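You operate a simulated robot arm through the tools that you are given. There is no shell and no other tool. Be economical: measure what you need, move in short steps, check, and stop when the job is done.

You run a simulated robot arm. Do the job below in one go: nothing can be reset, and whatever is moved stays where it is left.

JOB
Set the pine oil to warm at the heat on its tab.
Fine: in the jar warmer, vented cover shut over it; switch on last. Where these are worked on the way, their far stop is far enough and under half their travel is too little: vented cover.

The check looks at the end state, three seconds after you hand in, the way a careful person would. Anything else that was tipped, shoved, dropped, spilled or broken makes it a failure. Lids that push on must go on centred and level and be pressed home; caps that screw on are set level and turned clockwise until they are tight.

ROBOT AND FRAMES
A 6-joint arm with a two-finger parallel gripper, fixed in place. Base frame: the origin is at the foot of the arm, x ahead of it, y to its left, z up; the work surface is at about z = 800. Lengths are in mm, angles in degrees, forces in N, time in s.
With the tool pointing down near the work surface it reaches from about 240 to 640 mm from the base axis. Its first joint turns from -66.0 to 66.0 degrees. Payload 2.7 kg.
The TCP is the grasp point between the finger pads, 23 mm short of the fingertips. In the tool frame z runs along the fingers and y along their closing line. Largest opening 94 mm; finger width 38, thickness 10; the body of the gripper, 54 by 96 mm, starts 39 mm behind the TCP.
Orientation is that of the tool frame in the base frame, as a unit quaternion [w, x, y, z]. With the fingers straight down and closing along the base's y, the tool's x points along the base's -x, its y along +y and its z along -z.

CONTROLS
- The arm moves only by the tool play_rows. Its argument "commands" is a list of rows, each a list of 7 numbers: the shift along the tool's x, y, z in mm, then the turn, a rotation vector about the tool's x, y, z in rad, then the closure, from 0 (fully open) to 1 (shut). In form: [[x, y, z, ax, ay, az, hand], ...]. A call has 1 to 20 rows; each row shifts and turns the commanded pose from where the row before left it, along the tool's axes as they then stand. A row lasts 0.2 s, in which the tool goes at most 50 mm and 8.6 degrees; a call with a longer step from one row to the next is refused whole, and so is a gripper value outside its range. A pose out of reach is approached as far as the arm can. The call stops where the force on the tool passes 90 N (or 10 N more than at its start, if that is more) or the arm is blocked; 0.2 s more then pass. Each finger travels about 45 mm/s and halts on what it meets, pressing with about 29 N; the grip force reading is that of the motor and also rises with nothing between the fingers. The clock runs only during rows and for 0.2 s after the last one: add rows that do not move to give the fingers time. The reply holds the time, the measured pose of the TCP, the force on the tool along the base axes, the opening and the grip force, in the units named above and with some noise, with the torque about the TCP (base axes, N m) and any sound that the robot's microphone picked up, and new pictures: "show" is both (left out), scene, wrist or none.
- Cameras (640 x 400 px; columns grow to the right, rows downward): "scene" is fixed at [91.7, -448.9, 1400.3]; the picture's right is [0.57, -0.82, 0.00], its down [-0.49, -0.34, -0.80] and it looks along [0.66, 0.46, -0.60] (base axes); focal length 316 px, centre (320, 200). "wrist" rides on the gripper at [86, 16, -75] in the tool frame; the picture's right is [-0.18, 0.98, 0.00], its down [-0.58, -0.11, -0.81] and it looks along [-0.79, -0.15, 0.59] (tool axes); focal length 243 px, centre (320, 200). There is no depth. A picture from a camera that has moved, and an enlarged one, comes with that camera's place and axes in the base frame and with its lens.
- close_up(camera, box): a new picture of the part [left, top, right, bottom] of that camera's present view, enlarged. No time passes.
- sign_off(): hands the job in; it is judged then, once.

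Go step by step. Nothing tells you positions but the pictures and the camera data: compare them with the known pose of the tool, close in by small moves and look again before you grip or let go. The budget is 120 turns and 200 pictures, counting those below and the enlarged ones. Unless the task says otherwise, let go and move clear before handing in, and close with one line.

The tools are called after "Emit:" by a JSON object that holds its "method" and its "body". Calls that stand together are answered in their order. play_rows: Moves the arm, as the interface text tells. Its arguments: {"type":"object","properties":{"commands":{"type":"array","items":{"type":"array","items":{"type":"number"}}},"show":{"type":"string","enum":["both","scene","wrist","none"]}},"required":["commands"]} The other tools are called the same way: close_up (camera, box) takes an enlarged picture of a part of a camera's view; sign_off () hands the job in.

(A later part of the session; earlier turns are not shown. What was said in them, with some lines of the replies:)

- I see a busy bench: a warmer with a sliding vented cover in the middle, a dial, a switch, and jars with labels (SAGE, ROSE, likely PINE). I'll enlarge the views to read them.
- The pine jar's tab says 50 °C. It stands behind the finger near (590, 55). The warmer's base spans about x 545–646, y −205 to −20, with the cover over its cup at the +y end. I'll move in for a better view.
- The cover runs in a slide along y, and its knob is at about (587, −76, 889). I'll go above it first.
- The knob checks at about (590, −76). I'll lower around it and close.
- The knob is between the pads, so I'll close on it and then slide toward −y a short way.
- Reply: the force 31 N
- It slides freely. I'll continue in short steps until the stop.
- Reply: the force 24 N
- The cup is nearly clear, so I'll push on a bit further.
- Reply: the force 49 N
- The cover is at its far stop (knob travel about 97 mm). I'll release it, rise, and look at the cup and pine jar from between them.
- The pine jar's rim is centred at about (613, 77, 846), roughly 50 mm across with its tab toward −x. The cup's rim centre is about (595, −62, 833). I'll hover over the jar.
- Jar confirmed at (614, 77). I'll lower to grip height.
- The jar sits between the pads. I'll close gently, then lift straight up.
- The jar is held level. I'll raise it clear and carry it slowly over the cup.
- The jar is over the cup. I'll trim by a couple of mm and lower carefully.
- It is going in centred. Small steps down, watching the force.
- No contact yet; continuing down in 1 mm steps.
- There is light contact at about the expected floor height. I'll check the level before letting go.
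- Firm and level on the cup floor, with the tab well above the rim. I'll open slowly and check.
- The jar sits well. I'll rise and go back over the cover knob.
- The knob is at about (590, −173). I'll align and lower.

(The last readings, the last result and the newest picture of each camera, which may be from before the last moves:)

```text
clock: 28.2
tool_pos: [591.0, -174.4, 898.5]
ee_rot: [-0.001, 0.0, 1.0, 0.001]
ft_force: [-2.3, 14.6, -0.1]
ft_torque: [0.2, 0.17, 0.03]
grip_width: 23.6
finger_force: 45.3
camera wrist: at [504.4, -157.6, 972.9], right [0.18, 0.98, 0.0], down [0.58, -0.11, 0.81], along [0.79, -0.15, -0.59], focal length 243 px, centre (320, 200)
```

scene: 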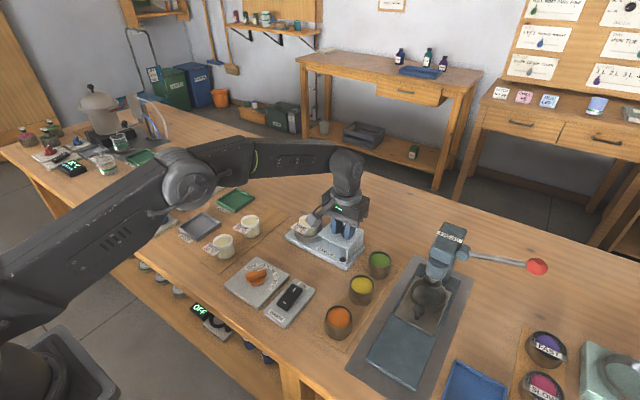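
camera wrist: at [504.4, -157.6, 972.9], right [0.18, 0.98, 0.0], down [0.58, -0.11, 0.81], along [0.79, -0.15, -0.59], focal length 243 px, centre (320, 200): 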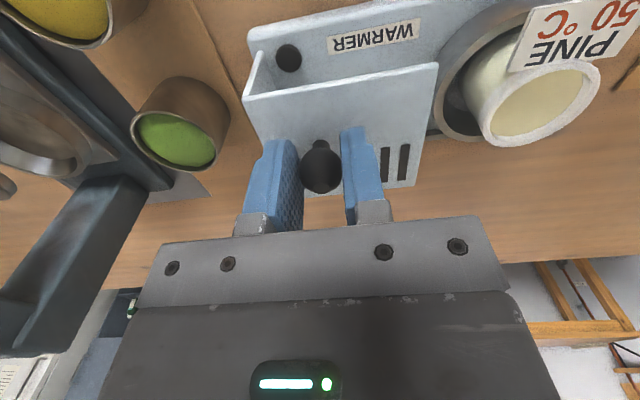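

Gripped. I'll slide +y 28 mm, stopping just short of the jar to check clearance.

Emit:
{"method": "play_rows", "body": {"commands": [[0, 7, 0, 0, 0, 0, 0.8], [0, 7, 0, 0, 0, 0, 0.8], [0, 7, 0, 0, 0, 0, 0.8], [0, 5, 0, 0, 0, 0, 0.8]]}}

Emit:
{"method": "close_up", "body": {"camera": "scene", "box": [280, 200, 360, 260]}}

Emit:
{"method": "close_up", "body": {"camera": "wrist", "box": [230, 0, 590, 225]}}

```text
clock: 29.2
tool_pos: [590.2, -150.0, 898.9]
ee_rot: [-0.001, 0.0, 1.0, 0.0]
ft_force: [-1.2, -0.5, -2.0]
ft_torque: [0.06, 0.65, -0.16]
grip_width: 23.1
finger_force: 44.4
camera wrist: at [504.4, -132.3, 973.0], right [0.18, 0.98, 0.0], down [0.58, -0.11, 0.81], along [0.79, -0.15, -0.59], focal length 243 px, centre (320, 200)
```

scene: 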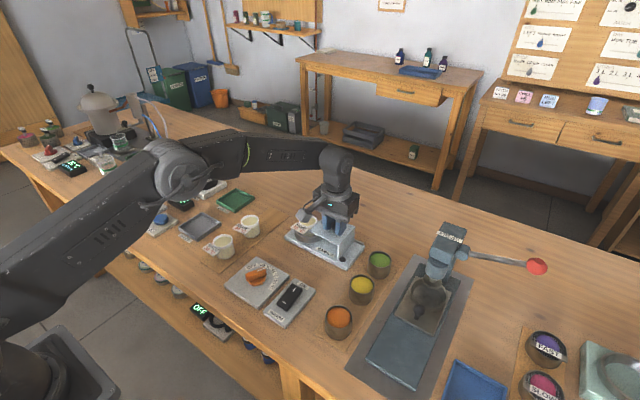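
wrist: 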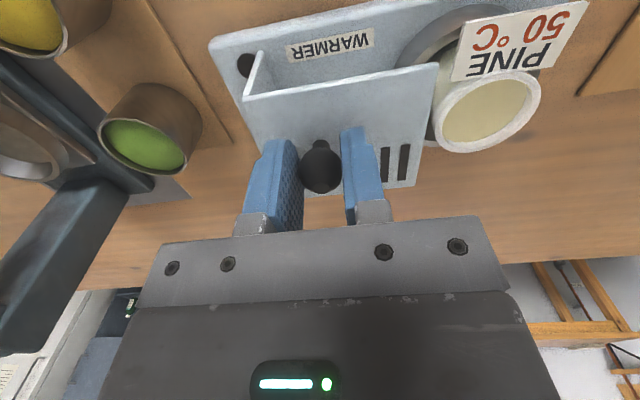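

```text
6.67 times, centred on (320, 230) of scene
camera zoom: at [91.8, -448.9, 1400.3], right [0.57, -0.82, 0.0], down [-0.49, -0.34, -0.8], along [0.66, 0.46, -0.6], focal length 2103 px, centre (320, 0)
```

zoom: 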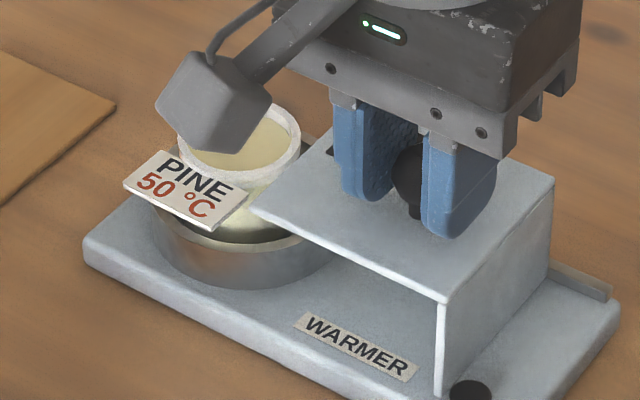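

```text
1.78 times, centred on (410, 112) of wrist
camera zoom: at [504.4, -132.3, 973.0], right [0.18, 0.98, 0.0], down [0.58, -0.11, 0.81], along [0.79, -0.15, -0.59], focal length 431 px, centre (160, 356)
```

zoom: 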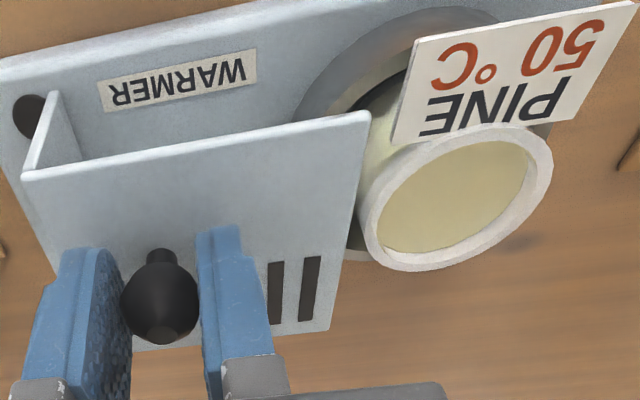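

The jar rim (about 861) should pass under the cover (underside about 869). I'll carry on carefully.

Emit:
{"method": "play_rows", "body": {"commands": [[0, 4, 0, 0, 0, 0, 0.8], [0, 4, 0, 0, 0, 0, 0.8], [0, 4, 0, 0, 0, 0, 0.8], [0, 4, 0, 0, 0, 0, 0.8], [0, 0, 0, 0, 0, 0, 0.8]]}}

Emit:
{"method": "close_up", "body": {"camera": "scene", "box": [280, 200, 360, 260]}}

```text
clock: 30.4
tool_pos: [590.1, -134.8, 898.3]
ee_rot: [-0.001, 0.0, 1.0, 0.001]
ft_force: [-17.6, -0.3, 5.8]
ft_torque: [-0.04, 0.3, -0.02]
grip_width: 23.4
finger_force: 45.1
camera wrist: at [504.5, -117.4, 973.0], right [0.18, 0.98, 0.0], down [0.58, -0.11, 0.8], along [0.79, -0.15, -0.59], focal length 243 px, centre (320, 200)
```

scene: 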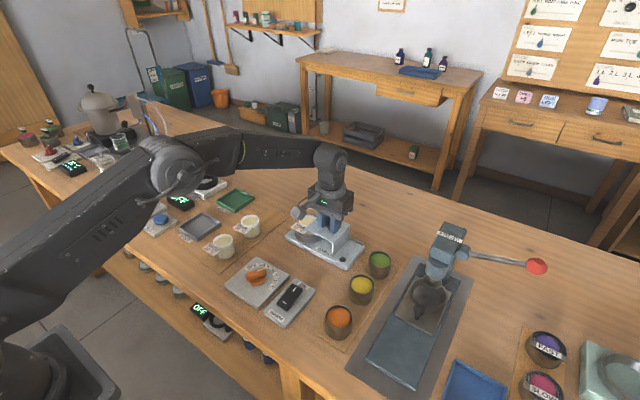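
wrist: 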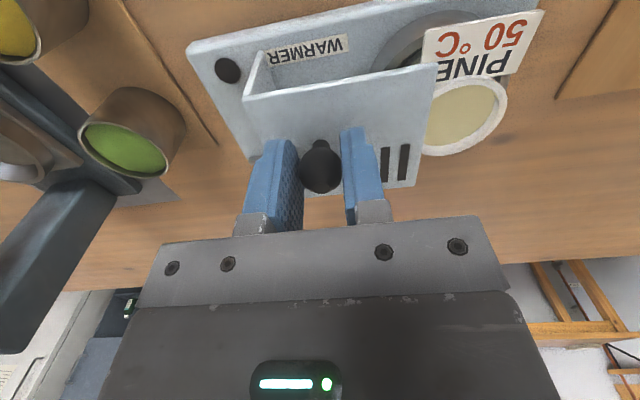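

```text
6.67 times, centred on (320, 230) of scene
camera zoom: at [91.2, -448.8, 1400.3], right [0.57, -0.82, 0.0], down [-0.49, -0.34, -0.8], along [0.66, 0.46, -0.6], focal length 2103 px, centre (320, 0)
```

zoom: 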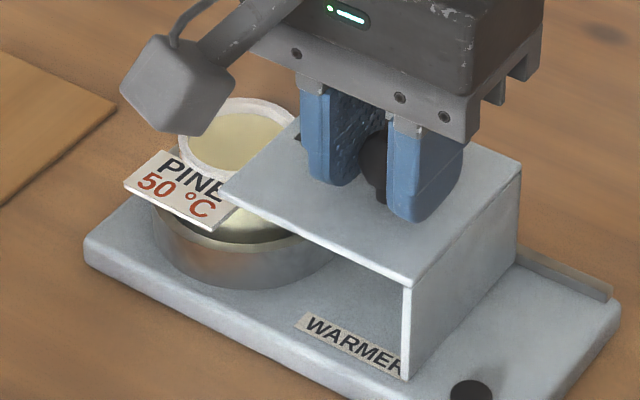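

The cover passes over the tab and rim without touching. Continuing toward closed.

Emit:
{"method": "play_rows", "body": {"commands": [[0, 5, 0, 0, 0, 0, 0.8], [0, 5, 0, 0, 0, 0, 0.8], [0, 5, 0, 0, 0, 0, 0.8], [0, 5, 0, 0, 0, 0, 0.8], [0, 5, 0, 0, 0, 0, 0.8], [0, 0, 0, 0, 0, 0, 0.8]]}}

Emit:
{"method": "close_up", "body": {"camera": "scene", "box": [270, 190, 350, 250]}}

```text
clock: 31.8
tool_pos: [591.3, -111.4, 899.5]
ee_rot: [-0.002, 0.0, 1.0, -0.001]
ft_force: [-25.1, -1.7, 4.9]
ft_torque: [0.02, -0.26, 0.01]
grip_width: 23.2
finger_force: 44.6
camera wrist: at [504.7, -92.5, 973.1], right [0.18, 0.98, 0.0], down [0.58, -0.11, 0.8], along [0.79, -0.15, -0.59], focal length 243 px, centre (320, 200)
```

scene: 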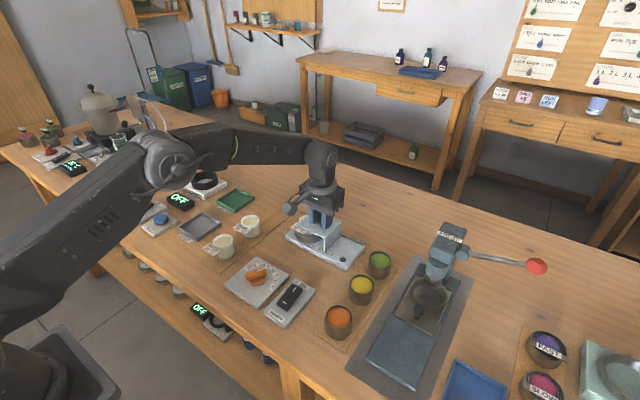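
wrist: 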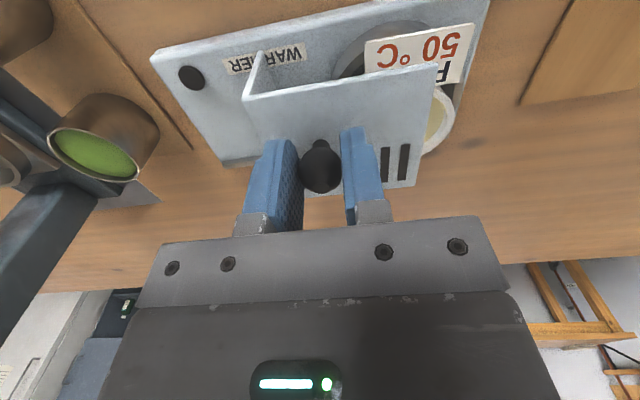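

```text
6.67 times, centred on (310, 220) of scene
camera zoom: at [91.0, -448.9, 1400.3], right [0.57, -0.82, 0.0], down [-0.49, -0.34, -0.8], along [0.66, 0.46, -0.6], focal length 2103 px, centre (387, 67)
```

zoom: 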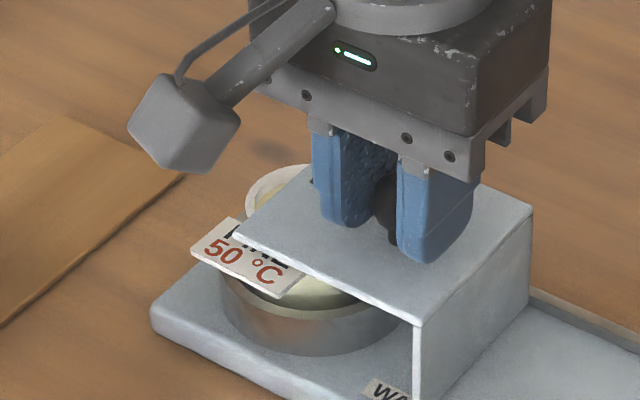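

Emit:
{"method": "play_rows", "body": {"commands": [[1, 5, 0, 0, 0, 0, 0.8], [1, 5, 0, 0, 0, 0, 0.8], [0, 5, 0, 0, 0, 0, 0.8], [0, 5, 0, 0, 0, 0, 0.8], [0, 5, 0, 0, 0, 0, 0.8], [0, 5, 0, 0, 0, 0, 0.8], [0, 4, 0, 0, 0, 0, 0.8], [0, 3, 0, 0, 0, 0, 0.8], [0, 0, 0, 0, 0, 0, 0.8]]}}

Emit:
{"method": "close_up", "body": {"camera": "scene", "box": [270, 190, 350, 250]}}

```text
clock: 33.8
tool_pos: [590.9, -76.7, 898.6]
ee_rot: [0.005, 0.001, 1.0, -0.002]
ft_force: [26.1, -28.2, 0.8]
ft_torque: [-0.19, -0.22, -0.07]
grip_width: 23.5
finger_force: 45.1
camera wrist: at [503.6, -58.1, 971.9], right [0.19, 0.98, 0.0], down [0.57, -0.11, 0.81], along [0.8, -0.15, -0.58], focal length 243 px, centre (320, 200)
```

scene: 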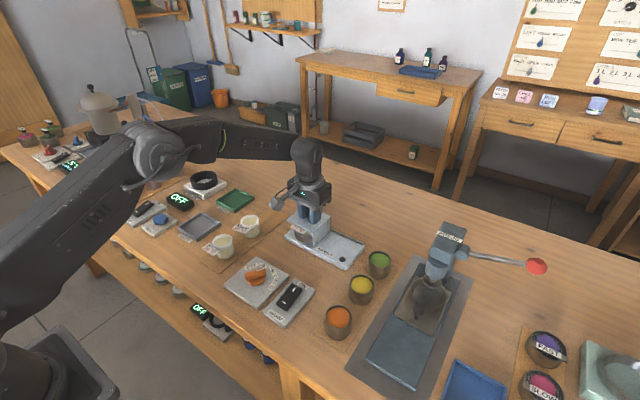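
wrist: 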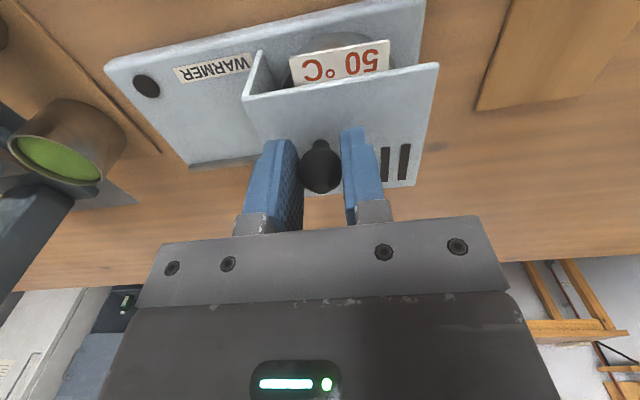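

```text
6.67 times, centred on (310, 220) of scene
camera zoom: at [92.3, -449.6, 1400.0], right [0.57, -0.82, 0.0], down [-0.49, -0.34, -0.8], along [0.66, 0.46, -0.6], focal length 2103 px, centre (387, 67)
```

zoom: 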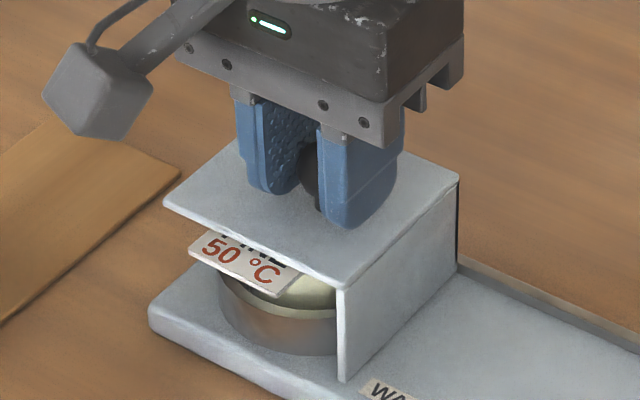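

The cover is shut at its stop. I'll release, rise, and move to look at the dial and switch.

Emit:
{"method": "play_rows", "body": {"commands": [[0, -2, 0, 0, 0, 0, 0.7], [0, 0, 0, 0, 0, 0, 0.4], [0, 0, 0, 0, 0, 0, 0.4], [0, 0, 0, 0, 0, 0, 0.4], [0, 0, -30, 0, 0, 0, 0.4], [0, 0, -40, 0, 0, 0, 0.4], [40, 0, -20, 0, 0, 0, 0.3], [45, 0, 0, 0, 0, 0, 0.3], [45, 0, 0, 0, 0, 0, 0.3], [45, 0, 0, 0, 0, 0, 0.3], [45, -5, 0, 0, 0, 0, 0.3], [35, -5, 0, 0, 0, 0, 0.3], [0, 0, 0, 0, 0, 0, 0.3], [0, 0, 0, 0, 0, 0, 0.3]]}}

Emit:
{"method": "close_up", "body": {"camera": "scene", "box": [220, 190, 380, 330]}}

Emit:
{"method": "close_up", "body": {"camera": "wrist", "box": [200, 0, 440, 170]}}

```text
clock: 36.8
tool_pos: [334.8, -86.5, 987.3]
ee_rot: [0.0, 0.0, 1.0, 0.0]
ft_force: [0.1, 0.6, 0.1]
ft_torque: [-0.01, -0.01, 0.02]
grip_width: 66.0
finger_force: 0.1
camera wrist: at [247.7, -68.8, 1061.9], right [0.18, 0.98, 0.0], down [0.58, -0.11, 0.81], along [0.79, -0.15, -0.59], focal length 243 px, centre (320, 200)
```

scene: 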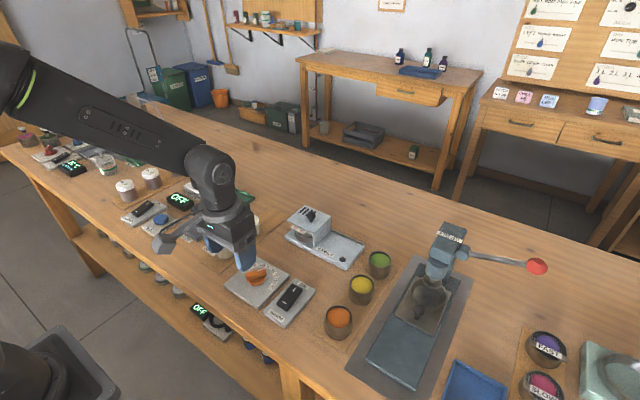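
wrist: 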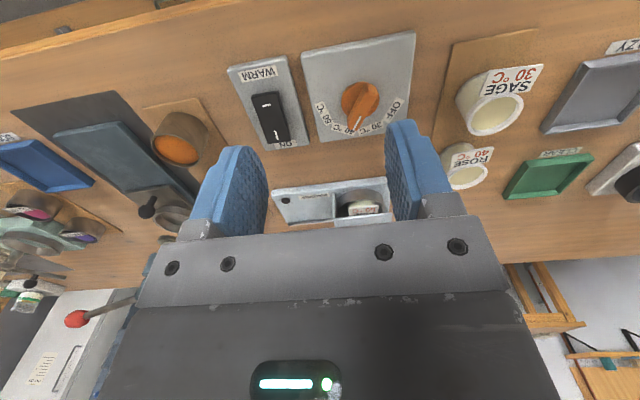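

```text
2.86 times, centred on (300, 260) of scene
camera zoom: at [91.7, -448.9, 1400.3], right [0.57, -0.82, 0.0], down [-0.49, -0.34, -0.8], along [0.66, 0.46, -0.6], focal length 901 px, centre (377, 29)
```

zoom: 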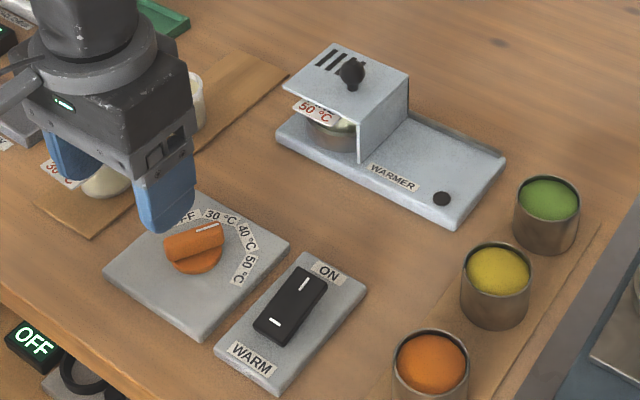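

```text
2.35 times, centred on (320, 85) of wrist
camera zoom: at [247.7, -68.8, 1061.9], right [0.18, 0.98, 0.0], down [0.58, -0.11, 0.81], along [0.79, -0.15, -0.59], focal length 571 px, centre (320, 471)
```

zoom: 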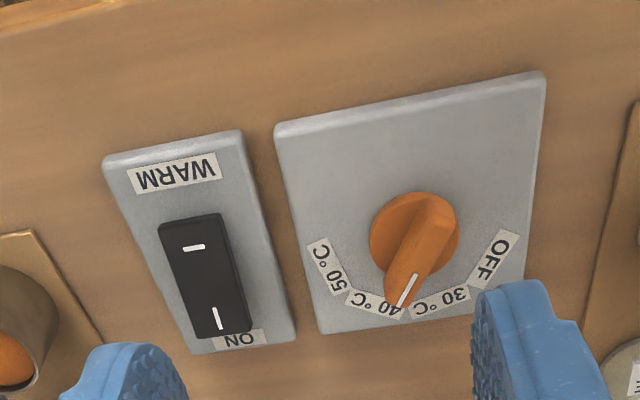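

The jar is shut in. The dial's axis is near (402, −55) and its bar points at about −28°, which is the 40 °C mark; 50 °C is about 45° further clockwise. I'll go over the dial and align the fingers across the bar.

Emit:
{"method": "play_rows", "body": {"commands": [[-23, 11, 20, 0, 0, 0, 0.4], [-22, 10, 23, 0, 0, 0, 0.4], [-22, 10.5, 24, 0, 0, 0, 0.4], [0, 0, 0, 0, 0, 0.1222, 0.4], [0, 0, 0, 0, 0, 0.1222, 0.4], [0, 0, 0, 0, 0, 0.1222, 0.4], [0, 0, 0, 0, 0, 0.1222, 0.4], [0, 0, 0, 0, 0, 0, 0.4], [0, 0, 0, 0, 0, 0, 0.4]]}}

Emit:
{"method": "close_up", "body": {"camera": "scene", "box": [200, 210, 340, 330]}}

Emit:
{"method": "close_up", "body": {"camera": "wrist", "box": [200, 0, 440, 200]}}

```text
clock: 38.8
tool_pos: [401.8, -52.6, 922.0]
ee_rot: [0.001, 0.242, 0.97, 0.0]
ft_force: [-0.3, -0.3, 0.7]
ft_torque: [0.01, 0.02, 0.0]
grip_width: 56.2
finger_force: 0.0
camera wrist: at [331.8, 3.2, 995.7], right [0.62, 0.78, 0.0], down [0.46, -0.37, 0.81], along [0.63, -0.5, -0.59], focal length 243 px, centre (320, 200)
```

scene: 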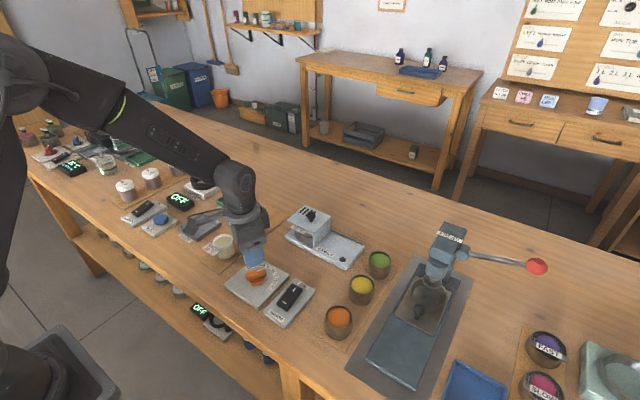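
wrist: 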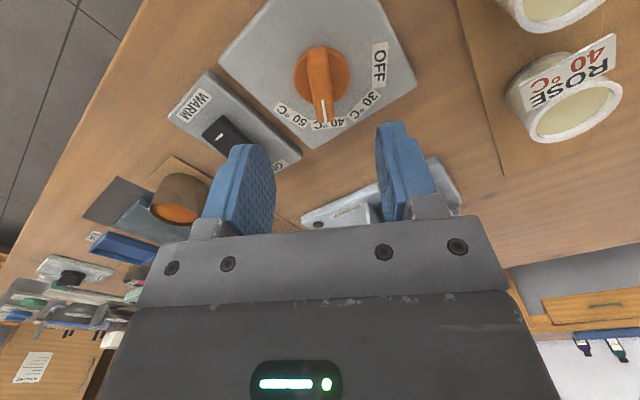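

```text
3.33 times, centred on (270, 270) of scene
camera zoom: at [91.7, -448.9, 1400.3], right [0.57, -0.82, 0.0], down [-0.49, -0.34, -0.8], along [0.66, 0.46, -0.6], focal length 1052 px, centre (487, -33)
```

zoom: 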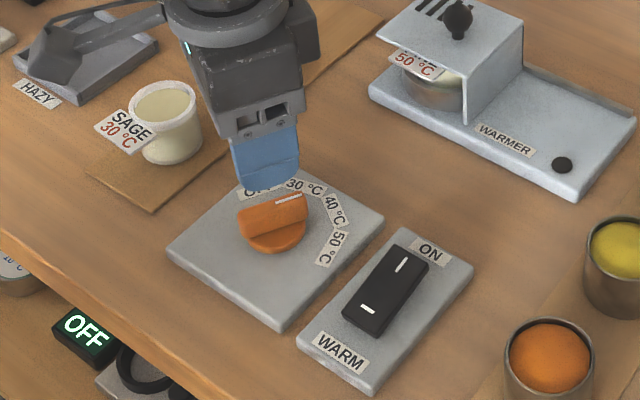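

```text
2.00 times, centred on (320, 100) of wrist
camera zoom: at [331.8, 3.2, 995.7], right [0.62, 0.78, 0.0], down [0.46, -0.37, 0.81], along [0.63, -0.5, -0.59], focal length 485 px, centre (320, 400)
```

zoom: 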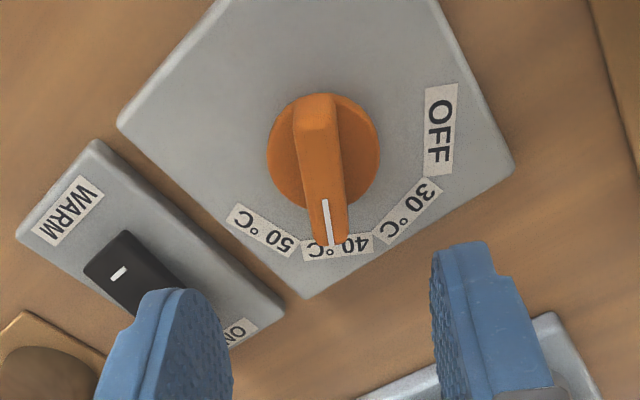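

The pointer is clearly on 40 °C, with the bar at about −31° and the axis near (402, −50.5). I'll trim and lower onto it.

Emit:
{"method": "play_rows", "body": {"commands": [[0.9, 1.8, 20, 0, 0, 0.05, 0.4], [0, 0, 20, 0, 0, 0, 0.4], [0, 0, 20, 0, 0, 0, 0.5], [0, 0, 8, 0, 0, 0, 0.5], [0, 0, 4, 0, 0, 0, 0.5], [0, 0, 0, 0, 0, 0, 0.5]]}}

Emit:
{"method": "close_up", "body": {"camera": "scene", "box": [210, 220, 310, 310]}}

Emit:
{"method": "close_up", "body": {"camera": "wrist", "box": [200, 60, 440, 260]}}

```text
clock: 40.2
tool_pos: [402.4, -51.7, 850.0]
ee_rot: [0.0, 0.265, 0.964, -0.001]
ft_force: [-0.5, 0.7, 0.0]
ft_torque: [0.02, 0.02, 0.0]
grip_width: 46.9
finger_force: 0.1
camera wrist: at [335.6, 8.0, 923.9], right [0.66, 0.75, 0.0], down [0.44, -0.39, 0.81], along [0.6, -0.53, -0.59], focal length 243 px, centre (320, 200)
```

scene: 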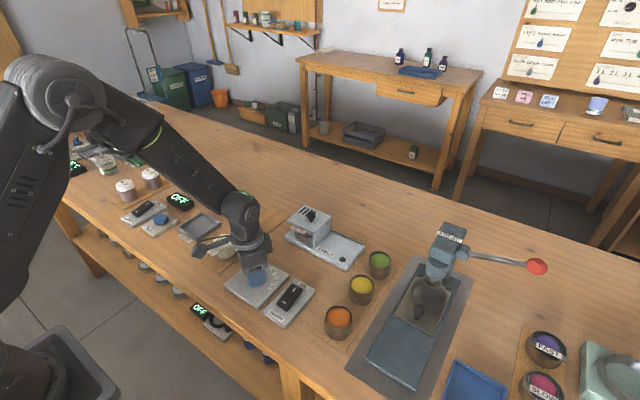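
wrist: 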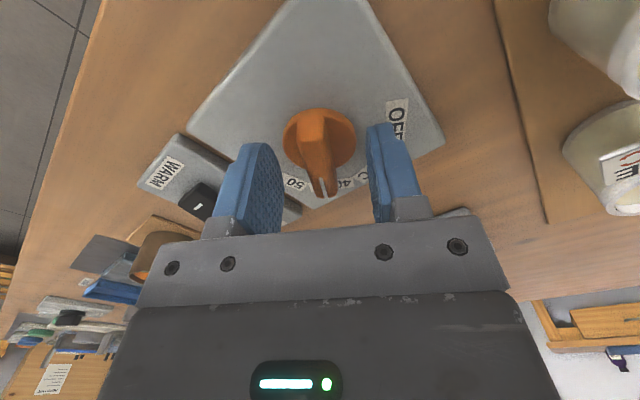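

```text
4.44 times, centred on (260, 265) of scene
camera zoom: at [91.7, -448.9, 1400.3], right [0.57, -0.82, 0.0], down [-0.49, -0.34, -0.8], along [0.66, 0.46, -0.6], focal length 1402 px, centre (587, -89)
```

zoom: 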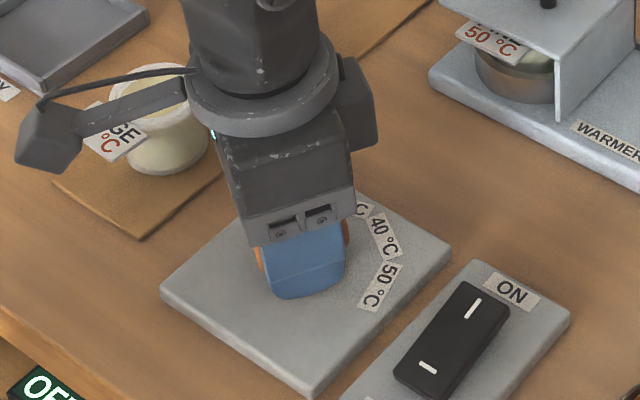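

```text
2.00 times, centred on (320, 160) of wrist
camera zoom: at [335.6, 8.0, 923.9], right [0.66, 0.75, 0.0], down [0.44, -0.39, 0.81], along [0.6, -0.53, -0.59], focal length 485 px, centre (320, 280)
```

zoom: 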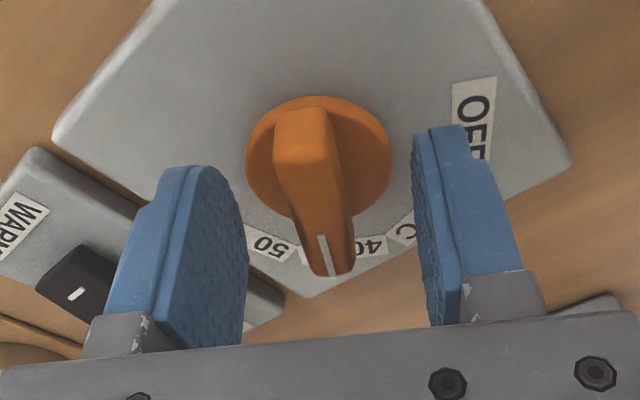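

Well placed. I'll close gently on the bar.

Emit:
{"method": "play_rows", "body": {"commands": [[0, 0, 2, 0, 0, 0, 0.6], [0, 0, 0, 0, 0, 0, 0.7], [0, 0, 0, 0, 0, 0, 0.8], [0, 0, 0, 0, 0, 0, 0.9], [0, 0, 0, 0, 0, 0, 0.9], [0, 0, 0, 0, 0, 0, 0.9]], "show": "wrist"}}

```text
clock: 41.6
tool_pos: [400.5, -52.9, 847.8]
ee_rot: [-0.001, 0.267, 0.964, 0.0]
ft_force: [-4.4, -12.8, 3.0]
ft_torque: [-0.17, 0.17, -0.1]
grip_width: 14.0
finger_force: 45.0
camera wrist: at [334.7, 7.4, 921.5], right [0.66, 0.75, 0.0], down [0.44, -0.39, 0.81], along [0.6, -0.53, -0.59], focal length 243 px, centre (320, 200)
```

wrist: 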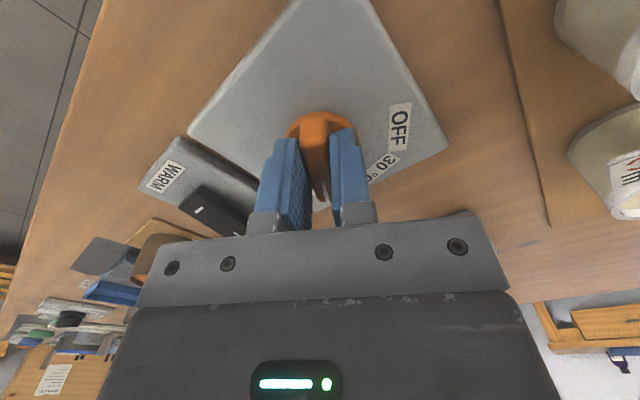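

Gripped. I'll turn 45° clockwise (seen from above) to 50 °C.

Emit:
{"method": "play_rows", "body": {"commands": [[0, -0.8, 0, 0, 0, 0, 0.9], [0, 0, 0, 0, 0, 0.1, 0.9], [0, 0, 0, 0, 0, 0.1, 0.9], [0, 0, 0, 0, 0, 0.1, 0.9], [0, 0, 0, 0, 0, 0.1, 0.9], [0, 0, 0, 0, 0, 0.1, 0.9], [0, 0, 0, 0, 0, 0.1, 0.9], [0, 0, 0, 0, 0, 0.1, 0.9], [0, 0, 0, 0, 0, 0.085, 0.9], [0, 0, 0, 0, 0, 0, 0.9]], "show": "wrist"}}

```text
clock: 43.8
tool_pos: [404.7, -50.7, 847.4]
ee_rot: [0.002, 0.613, 0.79, 0.001]
ft_force: [28.4, 17.8, -37.3]
ft_torque: [0.09, -0.07, 1.6]
grip_width: 13.8
finger_force: 45.2
camera wrist: at [396.8, 39.0, 921.8], right [1.0, 0.07, 0.01], down [0.03, -0.59, 0.81], along [0.06, -0.81, -0.59], focal length 243 px, centre (320, 200)
```

wrist: 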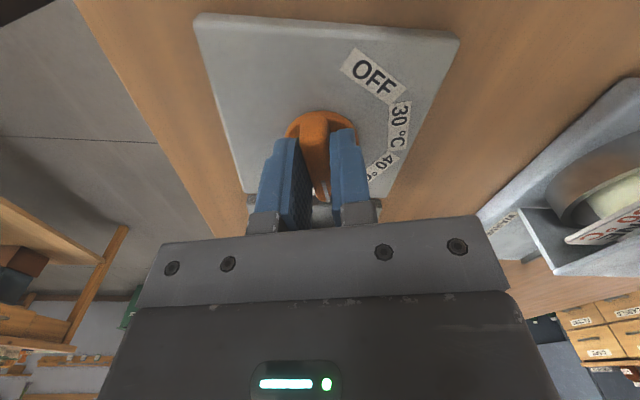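

The tool stands at −75.6° with the bar turned along. I'll let go, rise and look.

Emit:
{"method": "play_rows", "body": {"commands": [[0, 0, 0, 0, 0, -0.02, 0.8], [0, 0, 0, 0, 0, 0, 0.6], [0, 0, 0, 0, 0, 0, 0.5], [0, 0, 0, 0, 0, 0, 0.5], [0, 0, -30, 0, 0, 0, 0.5], [0, 0, -40, 0, 0, 0, 0.4], [0, 0, -30, 0, 0, -0.13, 0.4], [0, 0, 0, 0, 0, -0.13, 0.4], [0, 0, 0, 0, 0, -0.13, 0.4], [0, 0, 0, 0, 0, 0, 0.4]]}}

Emit:
{"method": "close_up", "body": {"camera": "scene", "box": [210, 220, 330, 330]}}

Emit:
{"method": "close_up", "body": {"camera": "wrist", "box": [200, 0, 440, 200]}}

```text
clock: 46.0
tool_pos: [402.8, -52.0, 948.5]
ee_rot: [0.0, 0.44, 0.898, 0.001]
ft_force: [0.0, -0.6, 0.3]
ft_torque: [0.0, 0.01, -0.02]
grip_width: 56.4
finger_force: 0.0
camera wrist: at [361.8, 27.9, 1022.5], right [0.89, 0.46, 0.0], down [0.27, -0.53, 0.81], along [0.37, -0.72, -0.59], focal length 243 px, centre (320, 200)
```

scene: 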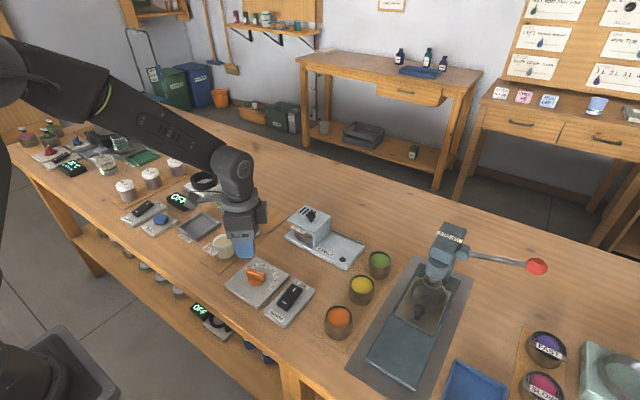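
wrist: 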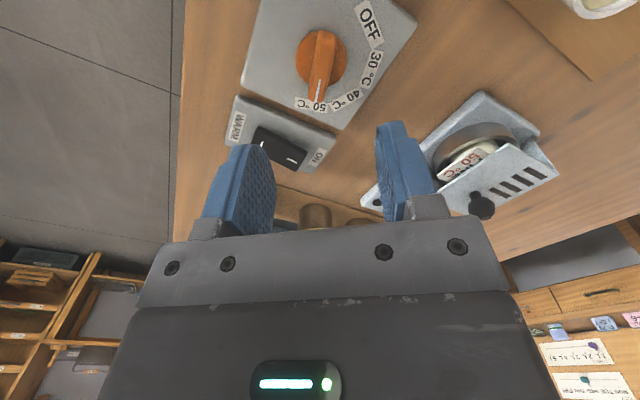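

```text
3.64 times, centred on (270, 275) of scene
camera zoom: at [91.7, -448.9, 1400.3], right [0.57, -0.82, 0.0], down [-0.49, -0.34, -0.8], along [0.66, 0.46, -0.6], focal length 1147 px, centre (502, -73)
```

zoom: 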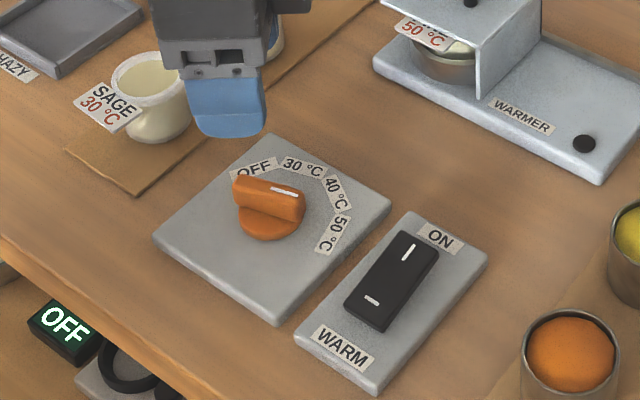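

```text
2.00 times, centred on (320, 100) of wrist
camera zoom: at [361.8, 27.9, 1022.5], right [0.89, 0.46, 0.0], down [0.27, -0.53, 0.81], along [0.37, -0.72, -0.59], focal length 485 px, centre (320, 400)
```

zoom: 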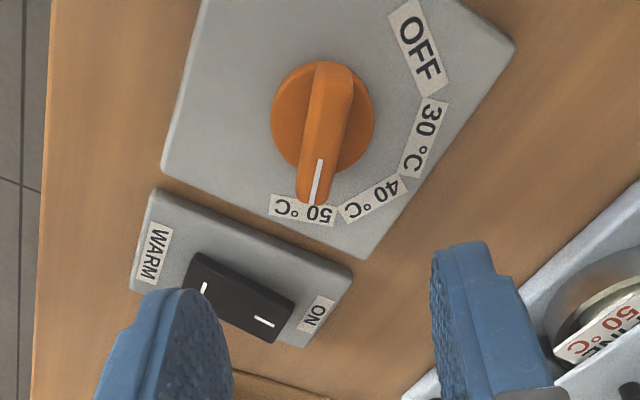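

The dial now reads 50 °C. On the rocker the ON end (420, −150) stands higher than the WARM end, so it is off. I'll turn the fingers across it, shut them, and hover over the ON end.

Emit:
{"method": "play_rows", "body": {"commands": [[0, 0, 0, 0, 0, 0.132, 0.6], [0, 0, 0, 0, 0, 0.132, 0.8], [0, 0, 0, 0, 0, 0.132, 1], [0, 0, 0, 0, 0, 0.132, 1], [0, 0, 0, 0, 0, 0.132, 1], [-33, 7, 0, 0, 0, 0, 1], [-33, 7, 0, 0, 0, 0, 1], [-32, 7, 0, 0, 0, 0, 1], [0, 0, 25, 0, 0, 0, 1], [0, 0, 25, 0, 0, 0, 1], [0, 0, 15, 0, 0, 0, 1], [0, 0, 0, 0, 0, 0, 1], [0, 0, 0, 0, 0, 0, 1]]}}

Emit:
{"method": "close_up", "body": {"camera": "scene", "box": [230, 230, 350, 340]}}

Emit:
{"method": "close_up", "body": {"camera": "wrist", "box": [200, 0, 440, 240]}}

```text
clock: 48.8
tool_pos: [420.9, -149.1, 882.4]
ee_rot: [-0.001, 0.707, 0.707, 0.0]
ft_force: [0.2, -0.6, 0.5]
ft_torque: [0.0, -0.01, 0.01]
grip_width: 0.0
finger_force: 29.3
camera wrist: at [437.3, -61.0, 956.7], right [0.98, -0.19, 0.0], down [-0.11, -0.58, 0.81], along [-0.15, -0.79, -0.59], focal length 243 px, centre (320, 200)
```

scene: 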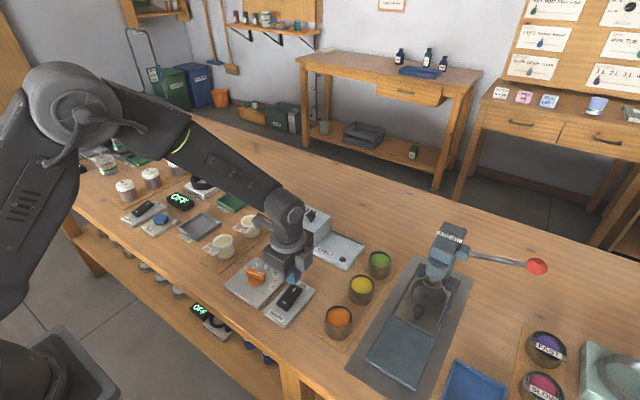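
wrist: 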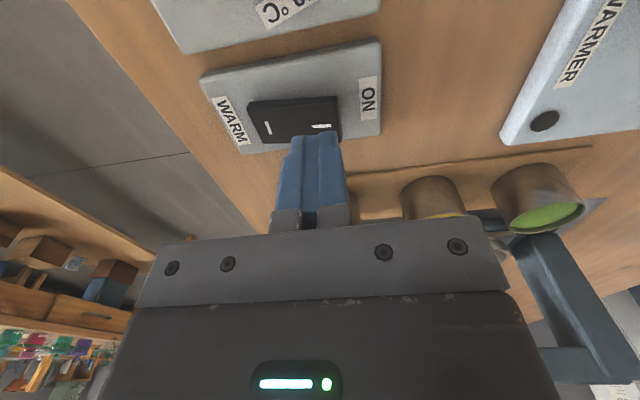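

```text
3.64 times, centred on (290, 285) of scene
camera zoom: at [91.7, -448.9, 1400.3], right [0.57, -0.82, 0.0], down [-0.49, -0.34, -0.8], along [0.66, 0.46, -0.6], focal length 1147 px, centre (429, -109)
```

zoom: 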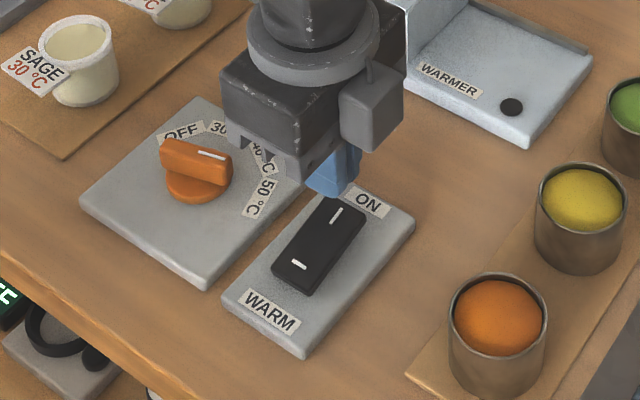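

```text
1.67 times, centred on (320, 120) of wrist
camera zoom: at [437.3, -61.0, 956.7], right [0.98, -0.19, 0.0], down [-0.11, -0.58, 0.81], along [-0.15, -0.79, -0.59], focal length 404 px, centre (320, 333)
```

zoom: 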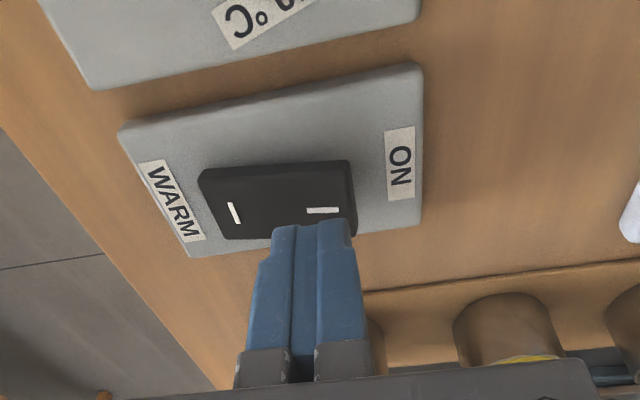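

Aligned over the ON end. I'll press down in small steps.

Emit:
{"method": "play_rows", "body": {"commands": [[-2, 4, 10, 0, 0, 0, 1], [0, 0, 10, 0, 0, 0, 1], [0, 0, 5, 0, 0, 0, 1], [0, 0, 3, 0, 0, 0, 1], [0, 0, 2, 0, 0, 0, 1], [0, 0, 2, 0, 0, 0, 1], [0, 0, 2, 0, 0, 0, 1]]}}

Emit:
{"method": "close_up", "body": {"camera": "scene", "box": [230, 230, 350, 340]}}

```text
clock: 50.4
tool_pos: [426.6, -151.6, 848.8]
ee_rot: [-0.001, 0.708, 0.706, 0.0]
ft_force: [-1.6, -1.6, 4.6]
ft_torque: [-0.06, 0.08, -0.03]
grip_width: 0.0
finger_force: 29.0
camera wrist: at [441.8, -64.1, 923.0], right [0.98, -0.19, 0.0], down [-0.11, -0.58, 0.81], along [-0.15, -0.79, -0.59], focal length 243 px, centre (320, 200)
```

scene: 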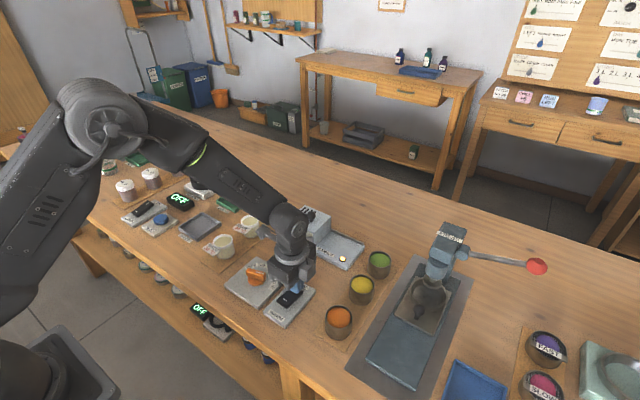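
wrist: 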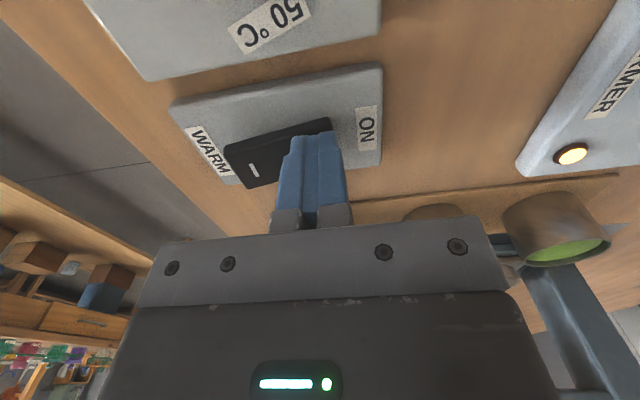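

```text
3.64 times, centred on (290, 285) of scene
camera zoom: at [91.6, -448.9, 1400.3], right [0.57, -0.82, 0.0], down [-0.49, -0.34, -0.8], along [0.66, 0.46, -0.6], focal length 1147 px, centre (429, -109)
```

zoom: 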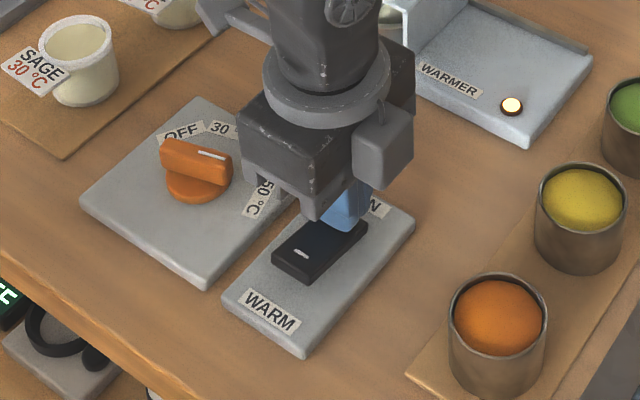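

The rocker flipped and the warmer's pilot light is lit. I'll rise clear and check everything.

Emit:
{"method": "play_rows", "body": {"commands": [[0, 0, -25, 0, 0, 0, 1], [0, 0, -40, 0, 0, 0, 1], [0, 0, -45, 0, 0, 0, 0.9], [0, -40, -40, 0, 0, 0, 0.7], [0, -40, -40, 0, 0, 0, 0.6], [0, -40, 0, 0, 0, 0, 0.6], [0, 0, 0, 0, 0, 0, 0.6], [0, 0, 0, 0, 0, 0, 0.6]], "show": "scene"}}

Emit:
{"method": "close_up", "body": {"camera": "scene", "box": [220, 190, 380, 330]}}

Emit:
{"method": "close_up", "body": {"camera": "scene", "box": [270, 190, 350, 250]}}

```text
refused: row 4 steps farther than a row can; nothing moved
```

```text
2.86 times, centred on (300, 260) of scene
camera zoom: at [91.6, -448.9, 1400.3], right [0.57, -0.82, 0.0], down [-0.49, -0.34, -0.8], along [0.66, 0.46, -0.6], focal length 901 px, centre (377, 29)
```

zoom: 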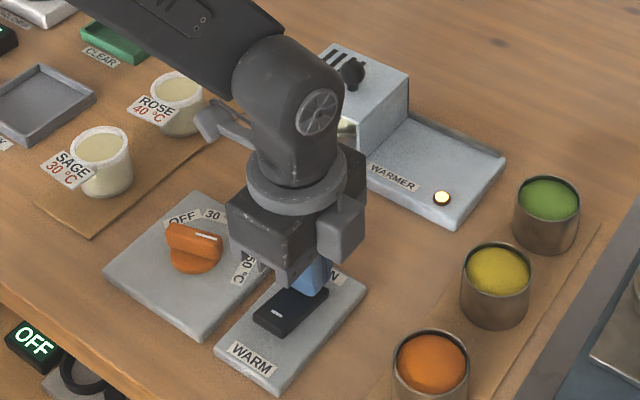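

```text
6.67 times, centred on (310, 220) of scene
camera zoom: at [91.6, -448.9, 1400.3], right [0.57, -0.82, 0.0], down [-0.49, -0.34, -0.8], along [0.66, 0.46, -0.6], focal length 2103 px, centre (387, 67)
```

zoom: 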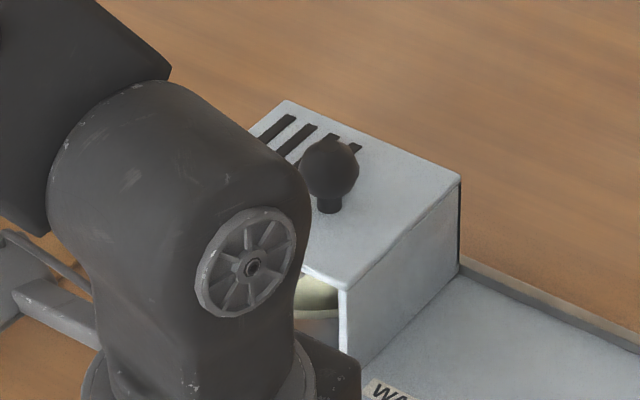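

That step was refused for length, so I'll rise clear in shorter rows.

Emit:
{"method": "play_rows", "body": {"commands": [[0, 0, -25, 0, 0, 0, 1], [0, 0, -40, 0, 0, 0, 1], [0, 0, -45, 0, 0, 0, 0.9], [0, -30, -30, 0, 0, 0, 0.7], [0, -30, -30, 0, 0, 0, 0.6], [0, -40, 0, 0, 0, 0, 0.6], [0, 0, 0, 0, 0, 0, 0.6], [0, 0, 0, 0, 0, 0, 0.6]], "show": "scene"}}

Emit:
{"method": "close_up", "body": {"camera": "scene", "box": [220, 190, 380, 330]}}

Emit:
{"method": "close_up", "body": {"camera": "wrist", "box": [200, 0, 640, 240]}}

```text
clock: 52.2
tool_pos: [322.8, -155.9, 1017.1]
ee_rot: [0.0, 0.707, 0.707, 0.0]
ft_force: [0.1, -0.9, 0.0]
ft_torque: [0.02, 0.01, 0.0]
grip_width: 37.8
finger_force: 0.1
```

scene: 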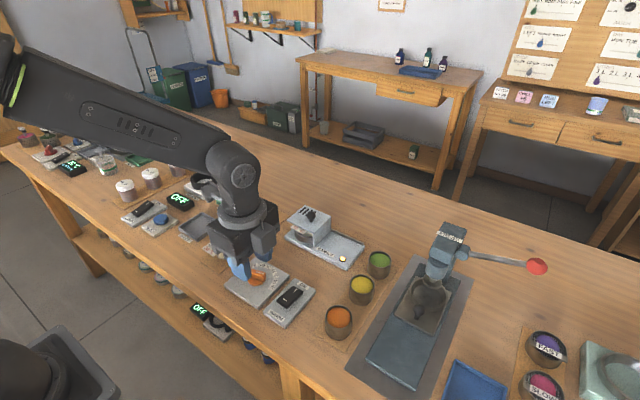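

```text
2.86 times, centred on (300, 260) of scene
camera zoom: at [91.7, -448.9, 1400.3], right [0.57, -0.82, 0.0], down [-0.49, -0.34, -0.8], along [0.66, 0.46, -0.6], focal length 901 px, centre (377, 29)
```

zoom: 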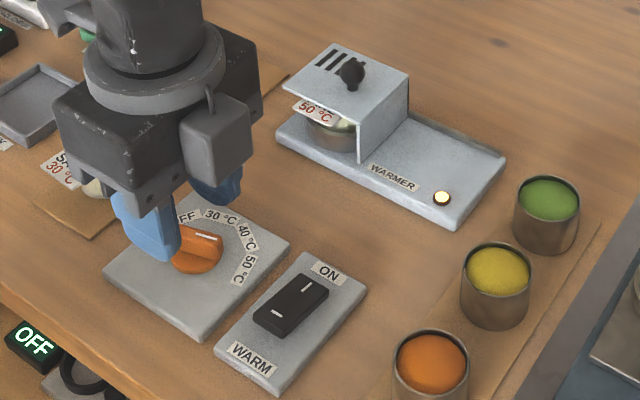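

```text
1.45 times, centred on (420, 120) of wrist
camera zoom: at [338.6, -66.4, 1090.9], right [0.98, -0.19, 0.0], down [-0.11, -0.58, 0.81], along [-0.15, -0.79, -0.59], focal length 353 px, centre (174, 316)
```

zoom: 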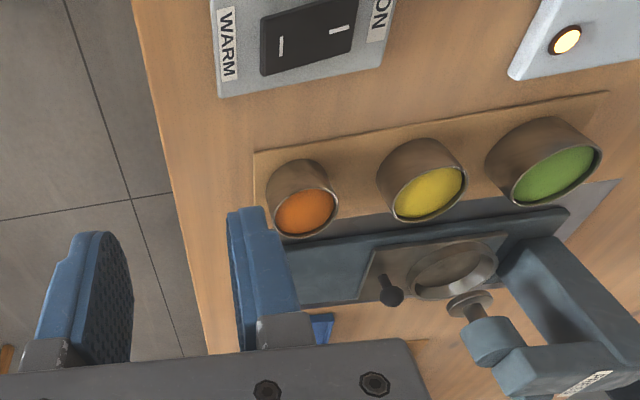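

The pine jar is in the warmer with the cover shut over it. The dial is at 50 °C, the switch is on with the pilot light lit, and the arm is clear.

Emit:
{"method": "sign_off", "body": {}}

```text
The job is handed in.
```

The pine oil is in the jar warmer with the vented cover shut over it. I set the dial to 50 °C, the heat on its tab, and switched it on last; the pilot light is lit. I saw nothing else tipped, shoved or spilled.
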